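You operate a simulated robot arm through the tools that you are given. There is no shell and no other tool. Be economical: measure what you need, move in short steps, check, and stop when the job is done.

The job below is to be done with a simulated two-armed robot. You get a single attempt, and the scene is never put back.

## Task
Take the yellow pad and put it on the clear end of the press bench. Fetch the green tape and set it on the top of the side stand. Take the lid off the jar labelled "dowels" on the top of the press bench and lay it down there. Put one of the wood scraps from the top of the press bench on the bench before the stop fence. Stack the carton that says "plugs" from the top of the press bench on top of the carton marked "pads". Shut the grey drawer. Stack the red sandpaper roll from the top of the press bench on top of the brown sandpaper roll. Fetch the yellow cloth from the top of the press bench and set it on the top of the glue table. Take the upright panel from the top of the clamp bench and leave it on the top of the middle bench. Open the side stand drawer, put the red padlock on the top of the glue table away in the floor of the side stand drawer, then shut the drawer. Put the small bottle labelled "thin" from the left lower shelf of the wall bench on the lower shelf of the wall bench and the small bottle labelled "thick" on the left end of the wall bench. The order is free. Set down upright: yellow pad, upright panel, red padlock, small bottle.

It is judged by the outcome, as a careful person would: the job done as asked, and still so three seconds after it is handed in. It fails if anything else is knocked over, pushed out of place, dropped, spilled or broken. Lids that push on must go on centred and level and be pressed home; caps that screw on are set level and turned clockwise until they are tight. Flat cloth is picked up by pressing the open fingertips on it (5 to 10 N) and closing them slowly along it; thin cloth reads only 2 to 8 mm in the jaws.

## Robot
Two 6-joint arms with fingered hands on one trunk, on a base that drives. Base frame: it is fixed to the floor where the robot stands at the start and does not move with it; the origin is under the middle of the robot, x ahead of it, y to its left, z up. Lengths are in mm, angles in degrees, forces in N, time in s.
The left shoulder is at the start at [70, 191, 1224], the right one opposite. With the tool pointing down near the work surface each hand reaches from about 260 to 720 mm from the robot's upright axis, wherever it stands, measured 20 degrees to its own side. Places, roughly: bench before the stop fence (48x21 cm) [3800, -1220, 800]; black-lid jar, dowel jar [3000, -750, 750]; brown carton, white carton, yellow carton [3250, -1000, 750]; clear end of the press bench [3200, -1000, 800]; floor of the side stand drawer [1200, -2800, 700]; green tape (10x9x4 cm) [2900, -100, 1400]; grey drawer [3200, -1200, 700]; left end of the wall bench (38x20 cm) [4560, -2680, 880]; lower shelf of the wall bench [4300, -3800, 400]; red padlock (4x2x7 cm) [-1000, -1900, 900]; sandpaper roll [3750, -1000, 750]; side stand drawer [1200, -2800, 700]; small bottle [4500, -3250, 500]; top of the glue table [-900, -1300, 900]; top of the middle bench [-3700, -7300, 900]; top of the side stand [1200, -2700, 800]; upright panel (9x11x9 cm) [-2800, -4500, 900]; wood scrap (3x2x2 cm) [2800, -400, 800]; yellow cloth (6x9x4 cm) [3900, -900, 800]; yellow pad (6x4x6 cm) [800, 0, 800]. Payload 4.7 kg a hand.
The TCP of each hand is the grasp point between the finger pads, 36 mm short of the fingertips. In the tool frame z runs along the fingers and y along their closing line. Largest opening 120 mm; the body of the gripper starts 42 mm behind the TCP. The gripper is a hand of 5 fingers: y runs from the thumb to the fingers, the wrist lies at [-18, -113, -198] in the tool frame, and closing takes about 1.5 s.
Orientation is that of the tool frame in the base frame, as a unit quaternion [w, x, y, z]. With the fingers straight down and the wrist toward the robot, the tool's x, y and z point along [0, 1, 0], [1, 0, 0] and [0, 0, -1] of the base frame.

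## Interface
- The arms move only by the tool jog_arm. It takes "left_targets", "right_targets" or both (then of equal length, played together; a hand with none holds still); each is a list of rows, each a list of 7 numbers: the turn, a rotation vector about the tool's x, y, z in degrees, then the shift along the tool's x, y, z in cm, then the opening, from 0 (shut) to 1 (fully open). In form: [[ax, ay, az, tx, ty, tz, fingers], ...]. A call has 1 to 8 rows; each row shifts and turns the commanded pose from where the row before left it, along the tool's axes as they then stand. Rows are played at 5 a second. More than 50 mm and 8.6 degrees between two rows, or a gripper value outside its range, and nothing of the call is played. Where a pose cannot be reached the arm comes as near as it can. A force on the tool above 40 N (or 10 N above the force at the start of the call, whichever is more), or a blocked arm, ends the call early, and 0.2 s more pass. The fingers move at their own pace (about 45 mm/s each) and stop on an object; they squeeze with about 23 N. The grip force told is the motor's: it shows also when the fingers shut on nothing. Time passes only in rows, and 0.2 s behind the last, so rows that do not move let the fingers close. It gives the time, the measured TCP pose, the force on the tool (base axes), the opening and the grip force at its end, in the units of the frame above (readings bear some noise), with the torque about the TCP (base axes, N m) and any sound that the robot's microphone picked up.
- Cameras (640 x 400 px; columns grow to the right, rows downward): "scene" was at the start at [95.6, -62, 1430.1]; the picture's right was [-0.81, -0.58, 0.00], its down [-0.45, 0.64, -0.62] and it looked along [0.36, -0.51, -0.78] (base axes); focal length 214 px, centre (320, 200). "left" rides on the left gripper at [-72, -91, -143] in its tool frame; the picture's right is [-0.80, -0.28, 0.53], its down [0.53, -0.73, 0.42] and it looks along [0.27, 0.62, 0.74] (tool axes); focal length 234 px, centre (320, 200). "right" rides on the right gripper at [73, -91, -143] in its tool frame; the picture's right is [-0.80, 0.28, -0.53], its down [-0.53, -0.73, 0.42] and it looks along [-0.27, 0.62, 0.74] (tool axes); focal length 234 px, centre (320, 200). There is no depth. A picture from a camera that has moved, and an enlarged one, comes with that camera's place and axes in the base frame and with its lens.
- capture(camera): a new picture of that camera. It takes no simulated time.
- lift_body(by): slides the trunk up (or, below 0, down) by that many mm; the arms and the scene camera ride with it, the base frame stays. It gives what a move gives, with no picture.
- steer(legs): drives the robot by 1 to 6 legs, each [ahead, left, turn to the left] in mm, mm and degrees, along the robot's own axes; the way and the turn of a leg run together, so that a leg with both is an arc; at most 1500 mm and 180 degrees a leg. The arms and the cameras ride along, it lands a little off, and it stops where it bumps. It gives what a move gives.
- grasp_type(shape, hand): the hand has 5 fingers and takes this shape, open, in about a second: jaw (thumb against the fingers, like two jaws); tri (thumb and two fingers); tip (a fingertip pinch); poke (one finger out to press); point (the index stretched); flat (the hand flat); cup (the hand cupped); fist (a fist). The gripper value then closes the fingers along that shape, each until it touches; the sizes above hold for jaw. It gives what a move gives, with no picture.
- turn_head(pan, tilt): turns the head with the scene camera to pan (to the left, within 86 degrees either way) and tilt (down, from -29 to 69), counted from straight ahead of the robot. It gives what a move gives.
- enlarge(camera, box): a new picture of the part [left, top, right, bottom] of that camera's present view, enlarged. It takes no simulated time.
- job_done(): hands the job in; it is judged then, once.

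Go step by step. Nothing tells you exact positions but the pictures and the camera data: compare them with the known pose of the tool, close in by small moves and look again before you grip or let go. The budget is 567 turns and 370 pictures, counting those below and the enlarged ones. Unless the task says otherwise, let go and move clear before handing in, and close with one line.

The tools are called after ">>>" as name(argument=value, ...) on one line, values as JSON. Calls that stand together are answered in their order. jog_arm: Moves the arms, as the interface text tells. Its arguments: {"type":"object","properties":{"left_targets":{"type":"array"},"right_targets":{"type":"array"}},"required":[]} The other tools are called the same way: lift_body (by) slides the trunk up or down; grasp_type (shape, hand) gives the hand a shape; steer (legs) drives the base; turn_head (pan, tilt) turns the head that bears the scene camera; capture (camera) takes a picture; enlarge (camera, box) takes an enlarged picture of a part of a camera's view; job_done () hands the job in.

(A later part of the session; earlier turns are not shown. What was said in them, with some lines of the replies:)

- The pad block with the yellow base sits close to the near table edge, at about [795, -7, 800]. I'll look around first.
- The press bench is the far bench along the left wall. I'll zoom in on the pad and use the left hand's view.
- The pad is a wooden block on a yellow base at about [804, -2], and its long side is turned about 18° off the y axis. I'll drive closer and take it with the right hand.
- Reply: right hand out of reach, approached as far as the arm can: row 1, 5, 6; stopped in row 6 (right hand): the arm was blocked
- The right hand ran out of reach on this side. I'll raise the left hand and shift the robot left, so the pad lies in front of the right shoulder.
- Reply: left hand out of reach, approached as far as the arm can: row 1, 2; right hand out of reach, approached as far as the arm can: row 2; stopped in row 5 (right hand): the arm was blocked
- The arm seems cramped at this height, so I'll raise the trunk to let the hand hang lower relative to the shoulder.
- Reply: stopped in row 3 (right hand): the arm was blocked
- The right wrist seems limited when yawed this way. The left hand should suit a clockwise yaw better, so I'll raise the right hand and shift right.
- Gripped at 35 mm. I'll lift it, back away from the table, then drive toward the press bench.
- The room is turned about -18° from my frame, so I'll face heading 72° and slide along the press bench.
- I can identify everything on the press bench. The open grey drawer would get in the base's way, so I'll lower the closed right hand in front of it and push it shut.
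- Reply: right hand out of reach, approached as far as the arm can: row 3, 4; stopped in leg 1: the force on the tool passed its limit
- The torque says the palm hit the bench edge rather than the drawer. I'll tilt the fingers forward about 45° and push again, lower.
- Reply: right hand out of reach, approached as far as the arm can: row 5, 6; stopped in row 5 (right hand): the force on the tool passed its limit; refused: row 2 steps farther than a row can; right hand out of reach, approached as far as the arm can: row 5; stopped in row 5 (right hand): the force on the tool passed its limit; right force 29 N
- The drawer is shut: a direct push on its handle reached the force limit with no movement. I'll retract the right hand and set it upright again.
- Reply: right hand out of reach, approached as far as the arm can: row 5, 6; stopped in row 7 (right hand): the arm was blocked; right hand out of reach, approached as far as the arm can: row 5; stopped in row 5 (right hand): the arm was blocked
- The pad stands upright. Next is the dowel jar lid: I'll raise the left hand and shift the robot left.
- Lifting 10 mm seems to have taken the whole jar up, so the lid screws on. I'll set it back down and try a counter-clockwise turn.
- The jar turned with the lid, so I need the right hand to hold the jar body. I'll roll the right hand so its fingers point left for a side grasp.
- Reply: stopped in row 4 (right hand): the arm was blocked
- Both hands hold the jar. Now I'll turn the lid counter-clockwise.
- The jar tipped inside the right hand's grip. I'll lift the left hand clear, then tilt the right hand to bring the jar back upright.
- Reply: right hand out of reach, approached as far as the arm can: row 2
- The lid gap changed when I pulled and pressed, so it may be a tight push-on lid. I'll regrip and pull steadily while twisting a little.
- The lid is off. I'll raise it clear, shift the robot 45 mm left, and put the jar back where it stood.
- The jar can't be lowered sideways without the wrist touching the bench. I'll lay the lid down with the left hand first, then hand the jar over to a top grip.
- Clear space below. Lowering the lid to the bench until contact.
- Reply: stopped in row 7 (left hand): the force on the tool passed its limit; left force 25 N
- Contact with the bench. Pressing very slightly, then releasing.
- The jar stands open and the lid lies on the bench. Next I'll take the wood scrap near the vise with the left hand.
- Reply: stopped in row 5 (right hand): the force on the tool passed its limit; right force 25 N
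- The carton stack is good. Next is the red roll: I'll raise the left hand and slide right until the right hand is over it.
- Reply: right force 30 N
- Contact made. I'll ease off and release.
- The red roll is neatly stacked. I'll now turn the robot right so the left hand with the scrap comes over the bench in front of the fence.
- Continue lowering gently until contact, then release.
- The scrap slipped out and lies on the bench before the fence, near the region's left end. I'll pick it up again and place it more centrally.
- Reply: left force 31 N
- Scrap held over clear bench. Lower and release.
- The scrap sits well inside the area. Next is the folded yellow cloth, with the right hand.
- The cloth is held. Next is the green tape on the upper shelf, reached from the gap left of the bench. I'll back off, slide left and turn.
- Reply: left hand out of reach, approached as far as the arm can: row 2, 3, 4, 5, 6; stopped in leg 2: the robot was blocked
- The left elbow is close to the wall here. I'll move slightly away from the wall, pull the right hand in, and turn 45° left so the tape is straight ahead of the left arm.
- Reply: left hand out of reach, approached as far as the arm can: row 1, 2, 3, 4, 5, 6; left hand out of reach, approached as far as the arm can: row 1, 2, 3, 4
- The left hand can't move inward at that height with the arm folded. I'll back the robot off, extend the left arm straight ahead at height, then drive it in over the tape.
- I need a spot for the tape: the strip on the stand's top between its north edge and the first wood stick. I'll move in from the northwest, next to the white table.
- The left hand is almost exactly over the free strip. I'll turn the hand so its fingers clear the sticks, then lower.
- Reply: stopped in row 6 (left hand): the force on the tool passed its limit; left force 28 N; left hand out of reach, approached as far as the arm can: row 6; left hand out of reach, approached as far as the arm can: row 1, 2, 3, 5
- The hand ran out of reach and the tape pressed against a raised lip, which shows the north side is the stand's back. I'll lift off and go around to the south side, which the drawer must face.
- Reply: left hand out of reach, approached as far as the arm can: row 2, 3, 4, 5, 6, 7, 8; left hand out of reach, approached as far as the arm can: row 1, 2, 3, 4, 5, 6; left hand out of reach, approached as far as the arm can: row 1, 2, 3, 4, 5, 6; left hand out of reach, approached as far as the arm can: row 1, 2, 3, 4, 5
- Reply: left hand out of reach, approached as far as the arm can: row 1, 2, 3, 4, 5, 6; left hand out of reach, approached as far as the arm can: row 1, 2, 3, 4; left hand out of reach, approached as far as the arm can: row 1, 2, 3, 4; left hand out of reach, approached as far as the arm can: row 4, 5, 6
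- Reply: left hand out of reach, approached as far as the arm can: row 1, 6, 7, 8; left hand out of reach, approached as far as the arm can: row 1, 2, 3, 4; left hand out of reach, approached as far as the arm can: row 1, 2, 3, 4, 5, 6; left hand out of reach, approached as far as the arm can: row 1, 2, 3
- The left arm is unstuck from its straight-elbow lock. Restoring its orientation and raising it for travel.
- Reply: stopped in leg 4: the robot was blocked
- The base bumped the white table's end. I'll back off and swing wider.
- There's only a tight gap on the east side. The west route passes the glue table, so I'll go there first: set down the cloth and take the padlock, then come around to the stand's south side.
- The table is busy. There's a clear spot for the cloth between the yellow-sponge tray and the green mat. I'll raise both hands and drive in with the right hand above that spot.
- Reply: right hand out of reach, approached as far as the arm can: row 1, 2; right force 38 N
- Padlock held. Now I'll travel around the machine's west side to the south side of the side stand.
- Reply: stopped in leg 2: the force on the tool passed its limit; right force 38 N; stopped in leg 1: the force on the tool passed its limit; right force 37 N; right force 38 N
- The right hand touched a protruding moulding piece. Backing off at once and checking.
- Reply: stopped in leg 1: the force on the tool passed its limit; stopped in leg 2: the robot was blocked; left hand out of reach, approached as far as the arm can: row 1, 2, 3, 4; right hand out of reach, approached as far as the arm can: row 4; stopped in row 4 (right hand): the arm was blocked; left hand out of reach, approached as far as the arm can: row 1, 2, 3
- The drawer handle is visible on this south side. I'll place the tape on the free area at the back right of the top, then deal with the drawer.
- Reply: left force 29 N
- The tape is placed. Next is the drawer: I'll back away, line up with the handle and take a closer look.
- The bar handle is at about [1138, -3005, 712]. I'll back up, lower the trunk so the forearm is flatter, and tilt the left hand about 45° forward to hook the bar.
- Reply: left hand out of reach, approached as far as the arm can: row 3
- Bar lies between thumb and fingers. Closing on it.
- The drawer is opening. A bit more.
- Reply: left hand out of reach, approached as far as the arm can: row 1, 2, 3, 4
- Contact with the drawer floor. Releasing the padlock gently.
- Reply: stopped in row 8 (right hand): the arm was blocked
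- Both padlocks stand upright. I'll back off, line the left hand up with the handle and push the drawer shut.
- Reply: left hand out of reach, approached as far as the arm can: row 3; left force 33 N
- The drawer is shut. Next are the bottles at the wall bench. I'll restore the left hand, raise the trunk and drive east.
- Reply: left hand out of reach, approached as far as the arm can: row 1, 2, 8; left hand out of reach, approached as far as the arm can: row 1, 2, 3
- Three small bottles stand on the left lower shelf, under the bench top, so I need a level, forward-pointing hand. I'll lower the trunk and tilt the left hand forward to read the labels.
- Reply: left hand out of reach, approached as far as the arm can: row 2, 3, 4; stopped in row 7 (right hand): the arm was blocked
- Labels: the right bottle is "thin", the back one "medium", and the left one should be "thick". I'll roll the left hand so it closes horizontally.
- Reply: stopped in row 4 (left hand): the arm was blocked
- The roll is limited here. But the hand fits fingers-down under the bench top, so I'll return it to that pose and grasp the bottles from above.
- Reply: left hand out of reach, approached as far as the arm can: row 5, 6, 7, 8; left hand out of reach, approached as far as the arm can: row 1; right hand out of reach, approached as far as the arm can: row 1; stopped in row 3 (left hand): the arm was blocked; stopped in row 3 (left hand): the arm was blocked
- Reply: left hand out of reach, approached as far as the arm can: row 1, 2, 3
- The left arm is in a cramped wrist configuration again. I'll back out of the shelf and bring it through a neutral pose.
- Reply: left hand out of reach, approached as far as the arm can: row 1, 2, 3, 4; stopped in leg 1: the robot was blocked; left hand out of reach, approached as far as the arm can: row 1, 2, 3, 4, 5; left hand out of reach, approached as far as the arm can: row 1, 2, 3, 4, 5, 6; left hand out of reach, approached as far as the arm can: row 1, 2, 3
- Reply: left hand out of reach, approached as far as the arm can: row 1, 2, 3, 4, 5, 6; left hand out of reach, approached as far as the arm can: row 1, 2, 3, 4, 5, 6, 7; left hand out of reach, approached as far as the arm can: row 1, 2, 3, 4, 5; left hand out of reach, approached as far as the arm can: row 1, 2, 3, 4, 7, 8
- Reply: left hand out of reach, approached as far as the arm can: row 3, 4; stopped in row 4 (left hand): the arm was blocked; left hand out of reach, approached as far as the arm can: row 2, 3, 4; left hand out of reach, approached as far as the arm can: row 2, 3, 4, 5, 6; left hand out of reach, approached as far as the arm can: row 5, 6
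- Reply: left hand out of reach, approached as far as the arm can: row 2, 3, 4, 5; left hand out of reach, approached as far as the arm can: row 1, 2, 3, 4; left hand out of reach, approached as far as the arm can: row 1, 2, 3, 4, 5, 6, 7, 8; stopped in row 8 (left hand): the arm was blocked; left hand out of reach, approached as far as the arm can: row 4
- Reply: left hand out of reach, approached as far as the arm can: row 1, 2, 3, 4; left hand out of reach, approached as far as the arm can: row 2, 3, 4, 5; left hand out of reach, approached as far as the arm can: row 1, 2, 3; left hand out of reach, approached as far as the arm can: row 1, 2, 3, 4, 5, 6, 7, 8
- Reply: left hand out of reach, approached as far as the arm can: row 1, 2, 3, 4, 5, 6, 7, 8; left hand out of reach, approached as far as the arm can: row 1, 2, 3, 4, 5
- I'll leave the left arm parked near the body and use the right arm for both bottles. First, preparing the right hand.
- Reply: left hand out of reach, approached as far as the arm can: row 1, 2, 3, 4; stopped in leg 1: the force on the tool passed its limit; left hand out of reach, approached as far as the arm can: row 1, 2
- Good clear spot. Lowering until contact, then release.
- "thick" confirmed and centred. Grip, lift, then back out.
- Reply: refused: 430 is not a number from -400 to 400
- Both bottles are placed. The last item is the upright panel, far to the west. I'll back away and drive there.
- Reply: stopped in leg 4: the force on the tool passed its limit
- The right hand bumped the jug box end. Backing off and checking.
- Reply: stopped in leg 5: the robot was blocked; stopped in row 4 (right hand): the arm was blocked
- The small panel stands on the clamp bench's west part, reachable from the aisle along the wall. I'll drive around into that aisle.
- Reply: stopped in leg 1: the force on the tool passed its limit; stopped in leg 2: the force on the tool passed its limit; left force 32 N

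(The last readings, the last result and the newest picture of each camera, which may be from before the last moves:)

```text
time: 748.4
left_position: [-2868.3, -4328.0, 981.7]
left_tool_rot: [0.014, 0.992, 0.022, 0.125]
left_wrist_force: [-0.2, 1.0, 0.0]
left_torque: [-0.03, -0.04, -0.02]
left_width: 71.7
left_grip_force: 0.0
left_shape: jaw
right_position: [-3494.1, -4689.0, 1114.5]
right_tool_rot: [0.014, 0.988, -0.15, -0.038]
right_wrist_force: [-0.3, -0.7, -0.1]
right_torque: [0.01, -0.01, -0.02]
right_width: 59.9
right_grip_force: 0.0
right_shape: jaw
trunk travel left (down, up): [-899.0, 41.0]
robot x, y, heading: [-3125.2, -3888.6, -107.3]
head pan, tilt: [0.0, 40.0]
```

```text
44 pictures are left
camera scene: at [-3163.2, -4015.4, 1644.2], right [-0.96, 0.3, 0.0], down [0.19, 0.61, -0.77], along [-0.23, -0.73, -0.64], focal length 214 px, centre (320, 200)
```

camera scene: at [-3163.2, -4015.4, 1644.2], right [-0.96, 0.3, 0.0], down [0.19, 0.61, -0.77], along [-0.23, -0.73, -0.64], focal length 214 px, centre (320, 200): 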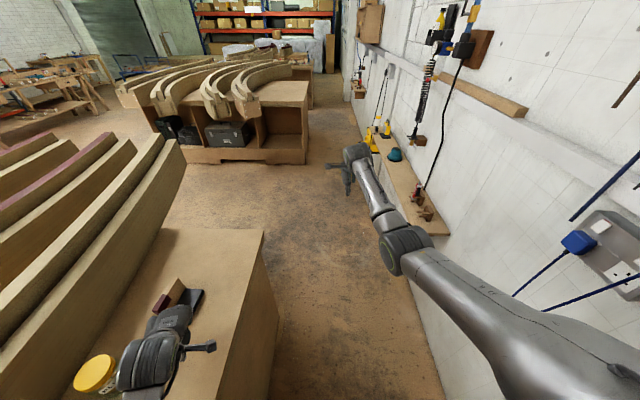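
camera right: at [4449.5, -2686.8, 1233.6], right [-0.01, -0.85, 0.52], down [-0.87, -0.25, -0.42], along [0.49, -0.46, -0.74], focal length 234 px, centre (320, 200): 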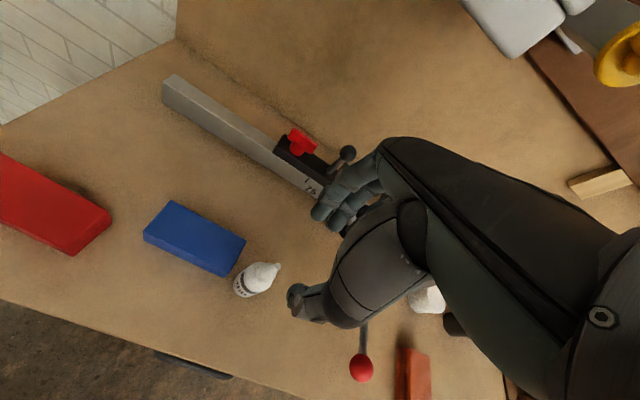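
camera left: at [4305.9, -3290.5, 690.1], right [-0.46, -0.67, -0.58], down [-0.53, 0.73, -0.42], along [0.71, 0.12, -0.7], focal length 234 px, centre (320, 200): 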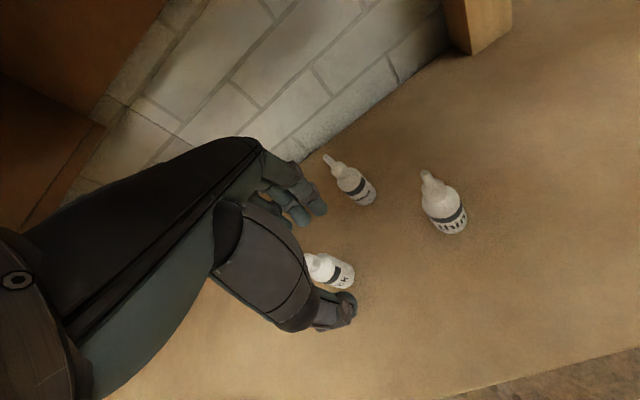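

The panel is the thin slab on a small black foot, at about [-2808, -4500]. I'll tuck the left hand in so it clears everything while I turn.

>>> jog_arm(left_targets=[[0, 0, 0, -4, 0, 0, 0.6], [0, 0, 0, -4, 0, 0, 0.6], [0, 0, 0, -4, 0, 0, 0.6], [0, 0, 0, -4, -1, 0, 0.6]])

```text
time: 749.5
left_position: [-2910.0, -4380.4, 938.0]
left_tool_rot: [0.025, 0.992, 0.025, 0.12]
left_wrist_force: [-2.1, 2.2, 21.2]
left_torque: [1.08, -0.1, 0.16]
left_width: 73.1
left_grip_force: 0.0
left_shape: jaw
left hand out of reach, approached as far as the arm can: row 1, 2, 3, 4
right_position: [-3494.3, -4689.3, 1113.4]
right_tool_rot: [0.013, 0.988, -0.15, -0.037]
right_wrist_force: [0.2, 0.5, -0.6]
right_torque: [-0.01, -0.03, 0.0]
right_width: 59.7
right_grip_force: 0.0
right_shape: jaw
trunk travel left (down, up): [-899.0, 41.0]
robot x, y, heading: [-3124.0, -3887.0, -107.0]
head pan, tilt: [0.0, 40.0]
stopped in row 4 (left hand): the force on the tool passed its limit (the readings are from after the stop); the commanded pose is now the measured one
```

>>> jog_arm(left_targets=[[0, 0, 0, 0, 0, -3, 0.6], [0, 0, 0, 0, -1, -4, 0.6], [0, 0, 0, 0, -2, -4, 0.6], [0, 0, 0, 0, -2, -4, 0.6]])

>>> lift_body(by=40)

>>> capture(camera="scene")

```text
time: 750.5
left_position: [-2898.0, -4385.3, 1030.6]
left_tool_rot: [0.021, 0.993, 0.025, 0.117]
left_wrist_force: [-0.3, 0.4, -1.1]
left_torque: [-0.01, 0.01, -0.04]
left_width: 71.9
left_grip_force: 0.0
left_shape: jaw
left hand out of reach, approached as far as the arm can: row 1, 2, 3, 4
right_position: [-3493.1, -4690.6, 1112.4]
right_tool_rot: [0.014, 0.988, -0.15, -0.037]
right_wrist_force: [-0.7, 0.5, 0.5]
right_torque: [0.04, -0.02, 0.01]
right_width: 60.0
right_grip_force: 0.0
right_shape: jaw
trunk travel left (down, up): [-899.0, 41.0]
robot x, y, heading: [-3122.8, -3888.6, -107.0]
head pan, tilt: [0.0, 40.0]
```

```text
time: 751.3
left_position: [-2897.3, -4385.6, 1070.2]
left_tool_rot: [0.022, 0.993, 0.025, 0.117]
left_wrist_force: [-0.7, -0.4, -0.1]
left_torque: [-0.01, -0.01, 0.02]
left_width: 72.2
left_grip_force: 0.1
left_shape: jaw
right_position: [-3493.5, -4691.3, 1152.1]
right_tool_rot: [0.013, 0.988, -0.149, -0.037]
right_wrist_force: [-0.1, 0.3, -0.3]
right_torque: [0.0, -0.04, 0.02]
right_width: 60.0
right_grip_force: 0.0
right_shape: jaw
trunk travel left (down, up): [-939.0, 1.0]
robot x, y, heading: [-3124.5, -3885.7, -107.4]
head pan, tilt: [0.0, 40.0]
```

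```text
43 pictures are left
camera scene: at [-3163.1, -4016.0, 1684.1], right [-0.96, 0.3, 0.0], down [0.19, 0.61, -0.77], along [-0.23, -0.73, -0.64], focal length 214 px, centre (320, 200)
```

scene: 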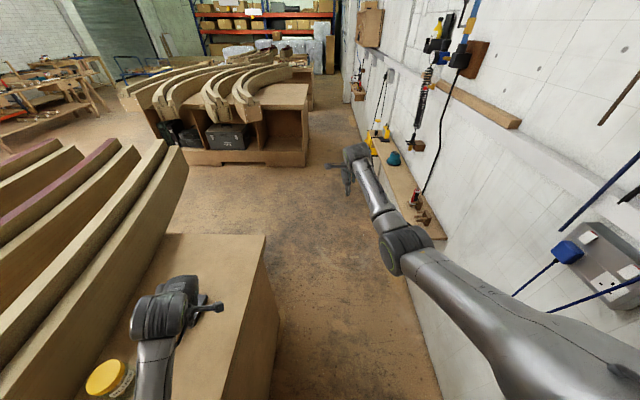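

>>> steer(legs=[[-560, 0, 0]])

>>> jog_arm(right_targets=[[0, 0, 0, 0, -4.5, 0, 0.5], [0, 0, 0, 0, -4.5, 0, 0.5], [0, 0, 0, 0, -4.5, 0, 0.5], [0, 0, 0, 0, -4.5, 0, 0.5], [0, 0, 0, 0, -4.5, 0, 0.5], [0, 0, 0, 0, -4.5, 0, 0.5]])

>>> steer(legs=[[0, 0, 89.5]])

>>> turn_head(pan=-30, tilt=45)

>>> capture(camera="scene")

```text
time: 754.5
left_position: [-2730.5, -3847.2, 1070.2]
left_tool_rot: [0.021, 0.993, 0.025, 0.117]
left_wrist_force: [0.2, -0.4, 0.3]
left_torque: [0.0, 0.02, 0.0]
left_width: 72.3
left_grip_force: 0.1
left_shape: jaw
right_position: [-3325.5, -4154.1, 1152.5]
right_tool_rot: [0.013, 0.988, -0.15, -0.037]
right_wrist_force: [0.6, -0.3, 0.4]
right_torque: [-0.01, 0.05, 0.0]
right_width: 59.9
right_grip_force: 0.1
right_shape: jaw
trunk travel left (down, up): [-939.0, 1.0]
robot x, y, heading: [-2958.3, -3347.5, -107.2]
head pan, tilt: [0.0, 40.0]
```

```text
time: 756.1
left_position: [-2730.7, -3847.2, 1070.4]
left_tool_rot: [0.022, 0.992, 0.025, 0.118]
left_wrist_force: [-0.3, -1.1, -0.6]
left_torque: [0.0, 0.01, -0.03]
left_width: 72.1
left_grip_force: 0.1
left_shape: jaw
right_position: [-3310.3, -3898.1, 1157.1]
right_tool_rot: [0.028, 0.98, -0.169, -0.098]
right_wrist_force: [-0.1, 0.4, -0.1]
right_torque: [0.03, -0.03, -0.02]
right_width: 59.7
right_grip_force: 0.0
right_shape: jaw
trunk travel left (down, up): [-939.0, 1.0]
robot x, y, heading: [-2961.4, -3347.0, -107.3]
head pan, tilt: [0.0, 40.0]
stopped in row 6 (right hand): the arm was blocked; the commanded pose is now the measured one
```

```text
time: 760.3
left_position: [-2454.8, -3128.3, 1071.0]
left_tool_rot: [-0.066, 0.69, 0.714, 0.099]
left_wrist_force: [-0.3, 0.2, -0.8]
left_torque: [-0.01, 0.01, 0.03]
left_width: 72.0
left_grip_force: 0.0
left_shape: jaw
right_position: [-2414.6, -3707.9, 1156.6]
right_tool_rot: [0.088, 0.819, 0.566, -0.049]
right_wrist_force: [0.0, 0.2, 0.2]
right_torque: [0.03, 0.01, -0.02]
right_width: 60.0
right_grip_force: 0.2
right_shape: jaw
trunk travel left (down, up): [-939.0, 1.0]
robot x, y, heading: [-2957.9, -3347.3, -18.0]
head pan, tilt: [0.0, 40.0]
```

```text
time: 761.2
left_position: [-2456.7, -3128.7, 1070.0]
left_tool_rot: [-0.067, 0.69, 0.714, 0.099]
left_wrist_force: [0.4, -0.4, -0.1]
left_torque: [0.0, 0.01, 0.0]
left_width: 72.2
left_grip_force: 0.1
left_shape: jaw
right_position: [-2414.0, -3709.7, 1158.2]
right_tool_rot: [0.089, 0.818, 0.566, -0.049]
right_wrist_force: [0.3, 0.4, 0.0]
right_torque: [-0.02, -0.06, 0.0]
right_width: 60.0
right_grip_force: 0.0
right_shape: jaw
trunk travel left (down, up): [-939.0, 1.0]
robot x, y, heading: [-2957.6, -3347.4, -18.4]
head pan, tilt: [-30.0, 45.0]
```

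```text
42 pictures are left
camera scene: at [-2854.9, -3424.2, 1676.9], right [-0.74, -0.67, 0.0], down [-0.47, 0.53, -0.71], along [0.47, -0.53, -0.71], focal length 214 px, centre (320, 200)
```

scene: 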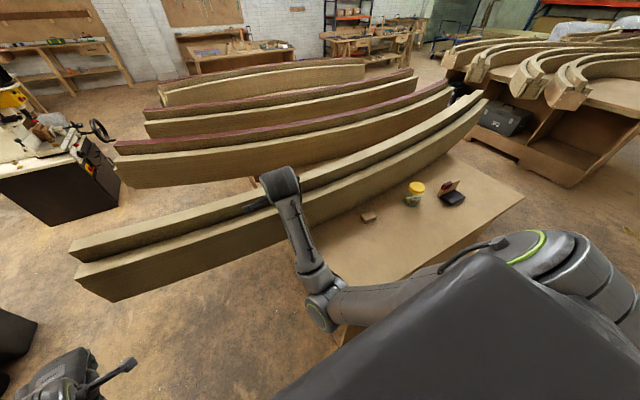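

>>> steer(legs=[[-50, 0, 0], [0, -430, 0], [0, -430, 0]])

>>> capture(camera="right")

>>> capture(camera="scene")

```text
time: 762.1
left_position: [-2461.7, -3125.4, 1068.7]
left_tool_rot: [-0.067, 0.69, 0.714, 0.098]
left_wrist_force: [-0.6, 0.1, 0.1]
left_torque: [0.0, 0.0, 0.05]
left_width: 72.1
left_grip_force: 0.0
left_shape: jaw
right_position: [-2420.8, -3708.0, 1157.7]
right_tool_rot: [0.089, 0.818, 0.566, -0.051]
right_wrist_force: [-1.3, -0.2, 0.5]
right_torque: [-0.01, -0.02, 0.0]
right_width: 59.8
right_grip_force: 0.1
right_shape: jaw
trunk travel left (down, up): [-939.0, 1.0]
robot x, y, heading: [-2967.5, -3346.4, -18.1]
head pan, tilt: [-30.0, 45.0]
stopped in leg 1: the robot was blocked; the commanded pose is now the measured one
```

```text
41 pictures are left
camera right: at [-2482.6, -3579.8, 1276.4], right [-0.03, -0.73, 0.69], down [-0.87, -0.32, -0.38], along [0.5, -0.61, -0.62], focal length 234 px, centre (320, 200)
```

right: 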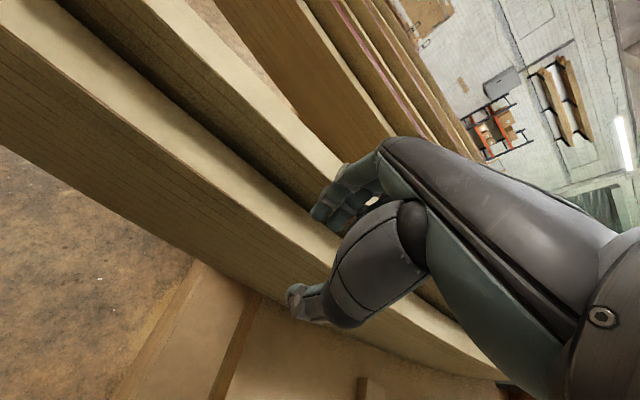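

```text
40 pictures are left
camera scene: at [-2861.6, -3422.0, 1676.9], right [-0.74, -0.67, 0.0], down [-0.47, 0.53, -0.71], along [0.47, -0.53, -0.71], focal length 214 px, centre (320, 200)
```

scene: 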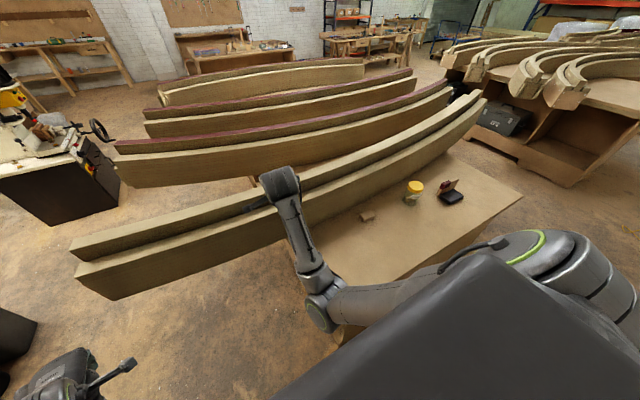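

>>> steer(legs=[[0, -250, 0]])

>>> steer(legs=[[0, -300, 0], [0, -310, 0]])

>>> capture(camera="right")

```text
time: 763.9
left_position: [-2539.1, -3361.6, 1070.1]
left_tool_rot: [-0.065, 0.689, 0.715, 0.099]
left_wrist_force: [-0.1, -0.2, -0.2]
left_torque: [-0.03, -0.01, -0.01]
left_width: 72.0
left_grip_force: 0.0
left_shape: jaw
right_position: [-2496.5, -3942.0, 1157.0]
right_tool_rot: [0.089, 0.818, 0.566, -0.05]
right_wrist_force: [0.9, -0.7, 0.1]
right_torque: [-0.04, -0.03, 0.01]
right_width: 59.9
right_grip_force: 0.1
right_shape: jaw
trunk travel left (down, up): [-939.0, 1.0]
robot x, y, heading: [-3043.8, -3581.7, -18.0]
head pan, tilt: [-30.0, 45.0]
```

```text
time: 767.6
left_position: [-2726.8, -3938.0, 1069.6]
left_tool_rot: [-0.067, 0.689, 0.715, 0.099]
left_wrist_force: [0.1, 0.2, -0.3]
left_torque: [0.01, 0.0, -0.01]
left_width: 72.1
left_grip_force: 0.0
left_shape: jaw
right_position: [-2684.8, -4519.5, 1156.4]
right_tool_rot: [0.09, 0.817, 0.567, -0.051]
right_wrist_force: [0.5, 0.1, 0.7]
right_torque: [0.0, -0.03, 0.03]
right_width: 59.9
right_grip_force: 0.2
right_shape: jaw
trunk travel left (down, up): [-939.0, 1.0]
robot x, y, heading: [-3230.6, -4157.6, -17.8]
head pan, tilt: [-30.0, 45.0]
```

```text
39 pictures are left
camera right: at [-2746.2, -4391.9, 1276.3], right [-0.03, -0.73, 0.69], down [-0.86, -0.33, -0.38], along [0.5, -0.61, -0.62], focal length 234 px, centre (320, 200)
```

right: 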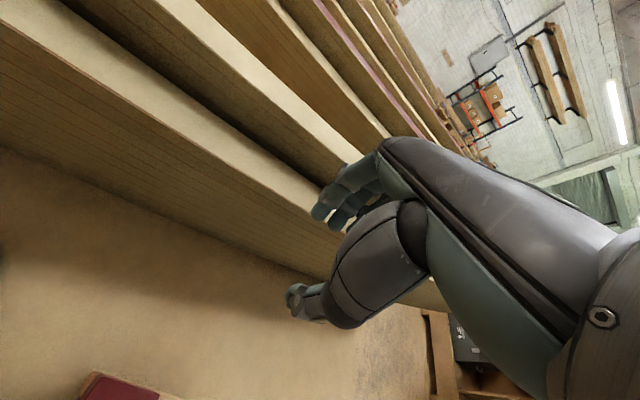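

>>> jog_arm(right_targets=[[0, 0, 0, 0, 0, -2, 0.5], [0, 0, 0, 0, 0, -2, 0.5]])

>>> steer(legs=[[-125, 0, 0]])

>>> capture(camera="right")

```text
time: 768.2
left_position: [-2728.2, -3939.7, 1069.5]
left_tool_rot: [-0.067, 0.689, 0.715, 0.099]
left_wrist_force: [0.2, 0.7, -0.5]
left_torque: [0.02, 0.03, 0.0]
left_width: 72.2
left_grip_force: 0.1
left_shape: jaw
right_position: [-2684.9, -4512.4, 1196.0]
right_tool_rot: [0.089, 0.817, 0.567, -0.049]
right_wrist_force: [-0.1, -0.5, -0.7]
right_torque: [0.0, 0.02, 0.02]
right_width: 60.0
right_grip_force: 0.1
right_shape: jaw
trunk travel left (down, up): [-939.0, 1.0]
robot x, y, heading: [-3229.1, -4161.4, -17.9]
head pan, tilt: [-30.0, 45.0]
```

```text
time: 769.5
left_position: [-2843.4, -3903.0, 1070.2]
left_tool_rot: [-0.068, 0.689, 0.715, 0.099]
left_wrist_force: [0.3, -0.5, 0.3]
left_torque: [0.01, -0.01, 0.0]
left_width: 72.2
left_grip_force: 0.1
left_shape: jaw
right_position: [-2800.6, -4473.9, 1195.9]
right_tool_rot: [0.089, 0.817, 0.567, -0.051]
right_wrist_force: [-0.1, -0.8, -0.2]
right_torque: [0.02, 0.02, -0.02]
right_width: 59.7
right_grip_force: 0.3
right_shape: jaw
trunk travel left (down, up): [-939.0, 1.0]
robot x, y, heading: [-3345.1, -4124.6, -17.9]
head pan, tilt: [-30.0, 45.0]
```

```text
38 pictures are left
camera right: at [-2863.9, -4347.7, 1314.7], right [-0.03, -0.73, 0.69], down [-0.86, -0.32, -0.38], along [0.5, -0.6, -0.62], focal length 234 px, centre (320, 200)
```

right: 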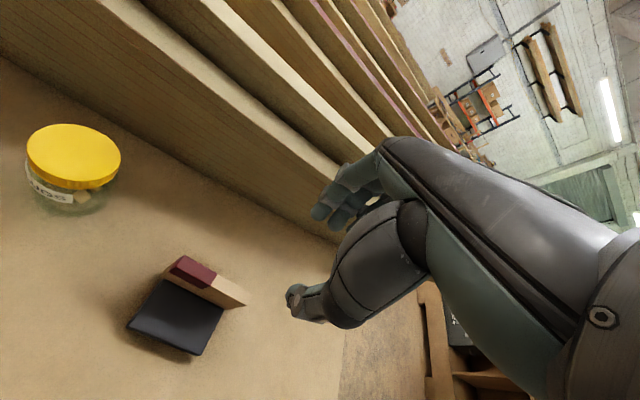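

The slab stands along the bench edge direction with its pad to the west, so I can straddle its top and close across its thickness.

>>> jog_arm(right_targets=[[2.4, 5.35, -1.3, 0, 0, 0, 0.5], [2.4, 5.35, -1.3, 0, 0, 0, 0.45], [0, 0, 0, 1.6, -0.6, 0, 0.45], [0, 0, 0, 0, 0, 4.5, 0.45], [0, 0, 0, 0, 0, 4.5, 0.45], [0, 0, 0, 0, 0, 3, 0.45]])

>>> capture(camera="right")

```text
time: 770.9
left_position: [-2846.2, -3900.7, 1071.2]
left_tool_rot: [-0.067, 0.689, 0.714, 0.099]
left_wrist_force: [-0.3, 0.3, 0.3]
left_torque: [-0.02, -0.03, -0.03]
left_width: 72.1
left_grip_force: 0.0
left_shape: jaw
right_position: [-2803.9, -4457.0, 1076.4]
right_tool_rot: [0.001, 0.807, 0.59, 0.001]
right_wrist_force: [-0.2, -0.3, 0.5]
right_torque: [0.01, -0.01, 0.03]
right_width: 54.2
right_grip_force: 0.1
right_shape: jaw
trunk travel left (down, up): [-939.0, 1.0]
robot x, y, heading: [-3348.1, -4124.1, -18.0]
head pan, tilt: [-30.0, 45.0]
```

```text
37 pictures are left
camera right: at [-2869.3, -4358.6, 1219.4], right [0.02, -0.85, 0.53], down [-0.86, -0.28, -0.43], along [0.51, -0.44, -0.74], focal length 234 px, centre (320, 200)
```

right: 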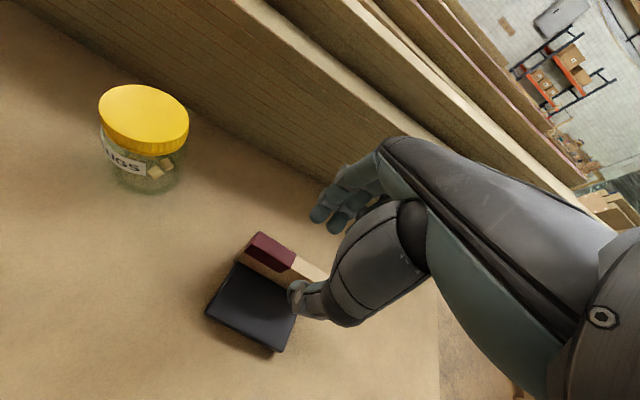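

>>> jog_arm(right_targets=[[0, 0, 0, 0, 0, 3, 0.45], [0, 0, 0, 0, 0, 3, 0.45], [0, 0, 0, 0, 0, 2.8, 0.45]])

>>> enlarge(camera="right", box=[200, 160, 420, 360])

```text
time: 771.7
left_position: [-2845.6, -3901.8, 1071.5]
left_tool_rot: [-0.067, 0.689, 0.715, 0.098]
left_wrist_force: [0.4, 0.2, 0.5]
left_torque: [0.0, -0.01, 0.0]
left_width: 72.1
left_grip_force: 0.1
left_shape: jaw
right_position: [-2805.7, -4464.3, 987.9]
right_tool_rot: [0.004, 0.809, 0.588, -0.002]
right_wrist_force: [-0.7, 0.7, 0.0]
right_torque: [0.0, 0.0, 0.0]
right_width: 54.4
right_grip_force: 0.1
right_shape: jaw
trunk travel left (down, up): [-939.0, 1.0]
robot x, y, heading: [-3348.1, -4122.1, -18.0]
head pan, tilt: [-30.0, 45.0]
```

```text
2.00 times, centred on (310, 260) of right
camera zoom: at [-2869.5, -4365.1, 1129.6], right [0.02, -0.85, 0.53], down [-0.86, -0.28, -0.42], along [0.51, -0.45, -0.73], focal length 468 px, centre (340, 80)
```

zoom: 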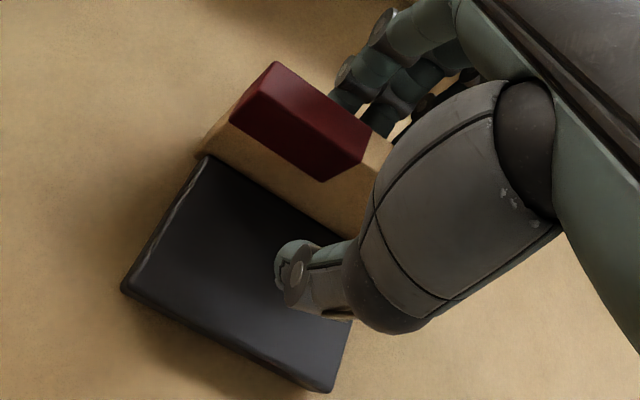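

>>> jog_arm(right_targets=[[0, 0, 0, 0, 0, 0, 0.2], [0, 0, 0, 0, 0, 0, 0], [0, 0, 0, 0, 0, 0, 0], [0, 0, 0, 0, 0, 0, 0], [0, 0, 0, 0, 0, -0.6, 0], [0, 0, 0, 0, 0, -2, 0], [0, 0, 0, 0, 0, -3, 0], [0, 0, 0, 0, 0, -4, 0]])

>>> enlarge(camera="right", box=[160, 140, 440, 360])

```text
time: 773.5
left_position: [-2844.0, -3900.3, 1067.8]
left_tool_rot: [-0.068, 0.689, 0.715, 0.098]
left_wrist_force: [0.2, -0.5, 0.0]
left_torque: [0.01, -0.05, 0.02]
left_width: 72.0
left_grip_force: 0.0
left_shape: jaw
right_position: [-2802.7, -4454.9, 1084.0]
right_tool_rot: [-0.002, 0.808, 0.589, 0.002]
right_wrist_force: [0.0, -1.7, -12.4]
right_torque: [-0.08, -0.06, 0.05]
right_width: 13.3
right_grip_force: 23.0
right_shape: jaw
trunk travel left (down, up): [-939.0, 1.0]
robot x, y, heading: [-3348.5, -4123.4, -18.0]
head pan, tilt: [-30.0, 45.0]
```

```text
1.82 times, centred on (300, 250) of right
camera zoom: at [-2866.4, -4357.7, 1227.2], right [0.02, -0.85, 0.52], down [-0.86, -0.28, -0.43], along [0.51, -0.44, -0.74], focal length 426 px, centre (356, 109)
```

zoom: 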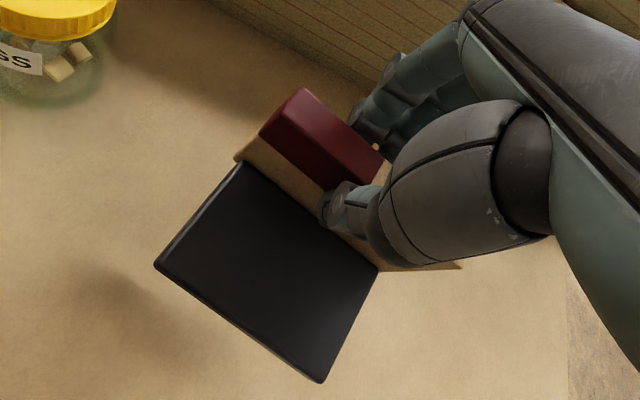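

The panel is held, about 12 N. I'll raise it and slide slowly south along the aisle to the middle bench.

>>> jog_arm(right_targets=[[0, 0, 0, 0, 0, -2.5, 0], [0, 0, 0, 0, 0, -2.5, 0], [0, 0, 0, 0, 0, -2.5, 0], [0, 0, 0, 0, 0, -2, 0]])

>>> steer(legs=[[-40, 0, 0], [0, -700, 0], [0, -600, 0]])

>>> turn_head(pan=-55, tilt=35)

>>> capture(camera="scene")

```text
time: 774.5
left_position: [-2844.0, -3901.7, 1070.6]
left_tool_rot: [-0.068, 0.689, 0.714, 0.099]
left_wrist_force: [0.2, 0.3, -0.4]
left_torque: [-0.02, 0.0, 0.01]
left_width: 72.0
left_grip_force: 0.1
left_shape: jaw
right_position: [-2802.1, -4457.7, 1178.7]
right_tool_rot: [0.0, 0.808, 0.589, 0.0]
right_wrist_force: [0.1, -0.5, -11.1]
right_torque: [-0.01, -0.05, 0.01]
right_width: 13.0
right_grip_force: 23.6
right_shape: jaw
trunk travel left (down, up): [-939.0, 1.0]
robot x, y, heading: [-3349.3, -4121.3, -18.1]
head pan, tilt: [-30.0, 45.0]
```

```text
time: 781.8
left_position: [-3284.0, -5127.9, 1069.1]
left_tool_rot: [-0.067, 0.691, 0.713, 0.098]
left_wrist_force: [1.0, 0.1, 0.2]
left_torque: [0.0, -0.01, -0.03]
left_width: 72.2
left_grip_force: 0.1
left_shape: jaw
right_position: [-3245.6, -5682.7, 1179.4]
right_tool_rot: [-0.001, 0.81, 0.586, 0.0]
right_wrist_force: [0.7, -0.3, -12.3]
right_torque: [0.01, -0.09, 0.0]
right_width: 13.2
right_grip_force: 22.9
right_shape: jaw
trunk travel left (down, up): [-939.0, 1.0]
robot x, y, heading: [-3786.9, -5347.4, -18.2]
head pan, tilt: [-30.0, 45.0]
```

```text
time: 782.7
left_position: [-3284.2, -5128.5, 1070.6]
left_tool_rot: [-0.067, 0.691, 0.713, 0.1]
left_wrist_force: [0.3, -0.1, -0.7]
left_torque: [0.0, 0.0, -0.01]
left_width: 72.0
left_grip_force: 0.1
left_shape: jaw
right_position: [-3247.1, -5683.7, 1177.5]
right_tool_rot: [0.0, 0.81, 0.586, 0.001]
right_wrist_force: [-0.1, -0.1, -11.3]
right_torque: [-0.03, -0.07, 0.02]
right_width: 13.1
right_grip_force: 22.6
right_shape: jaw
trunk travel left (down, up): [-939.0, 1.0]
robot x, y, heading: [-3787.9, -5347.4, -18.6]
head pan, tilt: [-55.0, 35.0]
```

```text
34 pictures are left
camera scene: at [-3713.2, -5447.3, 1691.5], right [-0.96, -0.29, 0.0], down [-0.17, 0.55, -0.82], along [0.24, -0.78, -0.57], focal length 214 px, centre (320, 200)
```

scene: 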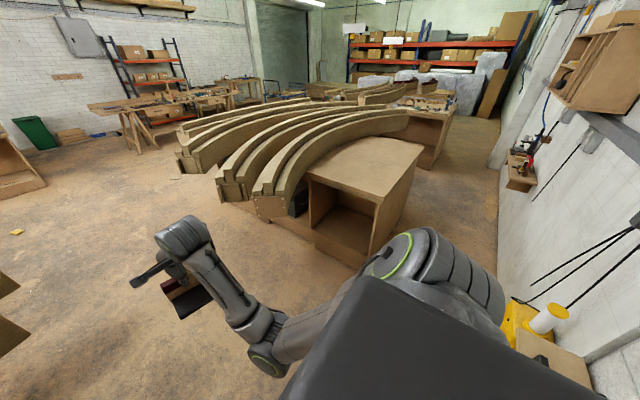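

>>> steer(legs=[[0, 0, 0.5], [0, -700, 0], [0, -690, 0]])

>>> turn_head(pan=-25, tilt=45)

>>> capture(camera="scene")

>>> capture(camera="right")

```text
time: 790.2
left_position: [-3701.1, -6437.3, 1069.1]
left_tool_rot: [-0.068, 0.684, 0.72, 0.097]
left_wrist_force: [1.0, 0.7, 0.7]
left_torque: [0.0, 0.03, -0.01]
left_width: 72.2
left_grip_force: 0.0
left_shape: jaw
right_position: [-3652.1, -6990.3, 1178.6]
right_tool_rot: [0.0, 0.804, 0.594, 0.0]
right_wrist_force: [0.1, 0.5, -11.3]
right_torque: [0.0, -0.06, 0.01]
right_width: 13.2
right_grip_force: 23.4
right_shape: jaw
trunk travel left (down, up): [-939.0, 1.0]
robot x, y, heading: [-4200.3, -6663.7, -17.0]
head pan, tilt: [-55.0, 35.0]
```

```text
time: 791.1
left_position: [-3702.0, -6437.9, 1070.8]
left_tool_rot: [-0.068, 0.684, 0.72, 0.098]
left_wrist_force: [-0.1, -0.1, -0.6]
left_torque: [-0.01, -0.02, 0.02]
left_width: 72.1
left_grip_force: 0.0
left_shape: jaw
right_position: [-3651.6, -6993.4, 1178.3]
right_tool_rot: [0.0, 0.805, 0.593, 0.0]
right_wrist_force: [0.6, 1.0, -9.9]
right_torque: [-0.03, -0.05, -0.02]
right_width: 13.2
right_grip_force: 22.8
right_shape: jaw
trunk travel left (down, up): [-939.0, 1.0]
robot x, y, heading: [-4204.4, -6664.9, -16.9]
head pan, tilt: [-25.0, 45.0]
```

```text
33 pictures are left
camera scene: at [-4090.2, -6735.8, 1676.8], right [-0.67, -0.74, 0.0], down [-0.52, 0.47, -0.71], along [0.52, -0.47, -0.71], focal length 214 px, centre (320, 200)
```

scene: 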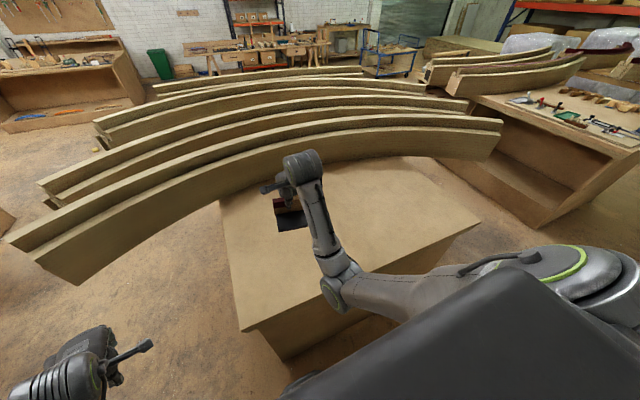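

```text
32 pictures are left
camera right: at [-3717.5, -6896.1, 1321.9], right [0.03, -0.85, 0.52], down [-0.86, -0.29, -0.43], along [0.52, -0.44, -0.74], focal length 234 px, centre (320, 200)
```

right: 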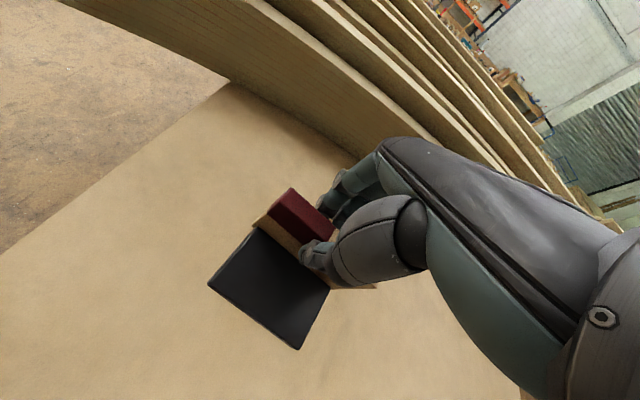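

>>> jog_arm(right_targets=[[0, 0, 0, 0, 0, 3.5, 0], [0, 0, 0, 0, 0, 3.5, 0], [0, 0, 0, 0, 0, 3.5, 0], [0, 0, 0, 0, 0, 3.5, 0], [0, 0, 0, 0, 0, 2.5, 0], [0, 0, 0, 0, 0, 0.6, 0]])

>>> jog_arm(right_targets=[[0, 0, 0, 0, 0, 0.5, 0], [0, 0, 0, 0, 0, 0.4, 0], [0, 0, 0, 0, 0, 0.4, 0], [0, 0, 0, 0, 0, 0.4, 0], [0, 0, 0, 0, 0, 0.4, 0]])

```text
time: 792.5
left_position: [-3700.9, -6437.9, 1069.7]
left_tool_rot: [-0.068, 0.684, 0.72, 0.099]
left_wrist_force: [0.1, -0.1, 0.1]
left_torque: [0.01, 0.01, 0.0]
left_width: 72.4
left_grip_force: 0.0
left_shape: jaw
right_position: [-3652.3, -7000.6, 1007.4]
right_tool_rot: [0.006, 0.805, 0.593, -0.006]
right_wrist_force: [-0.5, -0.2, -9.7]
right_torque: [0.01, -0.05, 0.0]
right_width: 13.0
right_grip_force: 23.1
right_shape: jaw
trunk travel left (down, up): [-939.0, 1.0]
robot x, y, heading: [-4198.5, -6668.1, -17.1]
head pan, tilt: [-25.0, 45.0]
```

```text
time: 793.8
left_position: [-3701.8, -6438.3, 1069.6]
left_tool_rot: [-0.068, 0.683, 0.72, 0.099]
left_wrist_force: [0.8, -0.2, -0.4]
left_torque: [0.0, -0.04, 0.02]
left_width: 72.0
left_grip_force: 0.0
left_shape: jaw
right_position: [-3652.9, -7000.2, 987.1]
right_tool_rot: [0.006, 0.806, 0.592, -0.004]
right_wrist_force: [2.5, -2.9, -1.8]
right_torque: [-0.1, -0.05, 0.03]
right_width: 13.4
right_grip_force: 23.1
right_shape: jaw
trunk travel left (down, up): [-939.0, 1.0]
robot x, y, heading: [-4204.8, -6666.1, -16.9]
head pan, tilt: [-25.0, 45.0]
```

>>> jog_arm(right_targets=[[0, 0, 0, 0, 0, 0.3, 0], [0, 0, 0, 0, 0, 0, 0.25], [0, 0, 0, 0, 0, 0, 0.38], [0, 0, 0, 0, 0, 0, 0.45], [0, 0, 0, 0, 0, -2, 0.45], [0, 0, 0, 0, 0, -4, 0.45], [0, 0, 0, 0, 0, -4, 0.45], [0, 0, 0, 0, 0, -4, 0.45]])

>>> capture(camera="right")

```text
time: 795.5
left_position: [-3701.7, -6437.2, 1071.0]
left_tool_rot: [-0.068, 0.684, 0.72, 0.099]
left_wrist_force: [-0.1, -0.4, -0.2]
left_torque: [0.03, 0.01, 0.0]
left_width: 72.1
left_grip_force: 0.0
left_shape: jaw
right_position: [-3652.4, -6992.7, 1125.0]
right_tool_rot: [0.0, 0.804, 0.595, 0.002]
right_wrist_force: [-0.1, 0.3, 0.4]
right_torque: [0.06, -0.04, -0.04]
right_width: 53.8
right_grip_force: 0.0
right_shape: jaw
trunk travel left (down, up): [-939.0, 1.0]
robot x, y, heading: [-4199.4, -6667.2, -17.0]
head pan, tilt: [-25.0, 45.0]
```

```text
31 pictures are left
camera right: at [-3717.9, -6896.5, 1268.5], right [0.03, -0.85, 0.52], down [-0.86, -0.29, -0.43], along [0.52, -0.43, -0.74], focal length 234 px, centre (320, 200)
```

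right: 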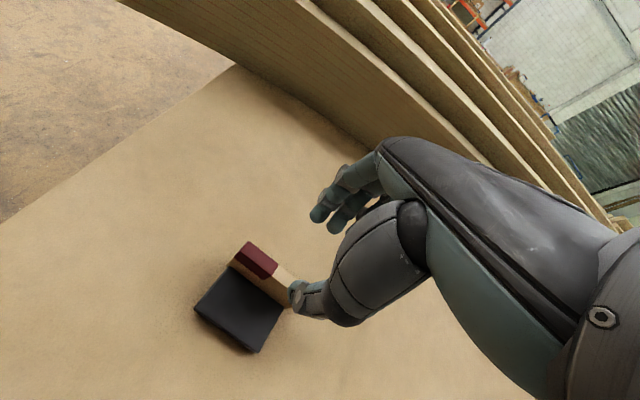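

The panel stands upright on the middle bench, my hand is clear of it, and every item on the list is done. I'll hand the job in.

>>> job_done()

```text
The job is handed in.
```

Every step of the job was carried out and I've handed it in; no result has come back yet. The base or hands touched fixed furniture, a bin and the mouldings on the way. The wood scrap also slipped once onto the press bench; I picked it up and placed it again.
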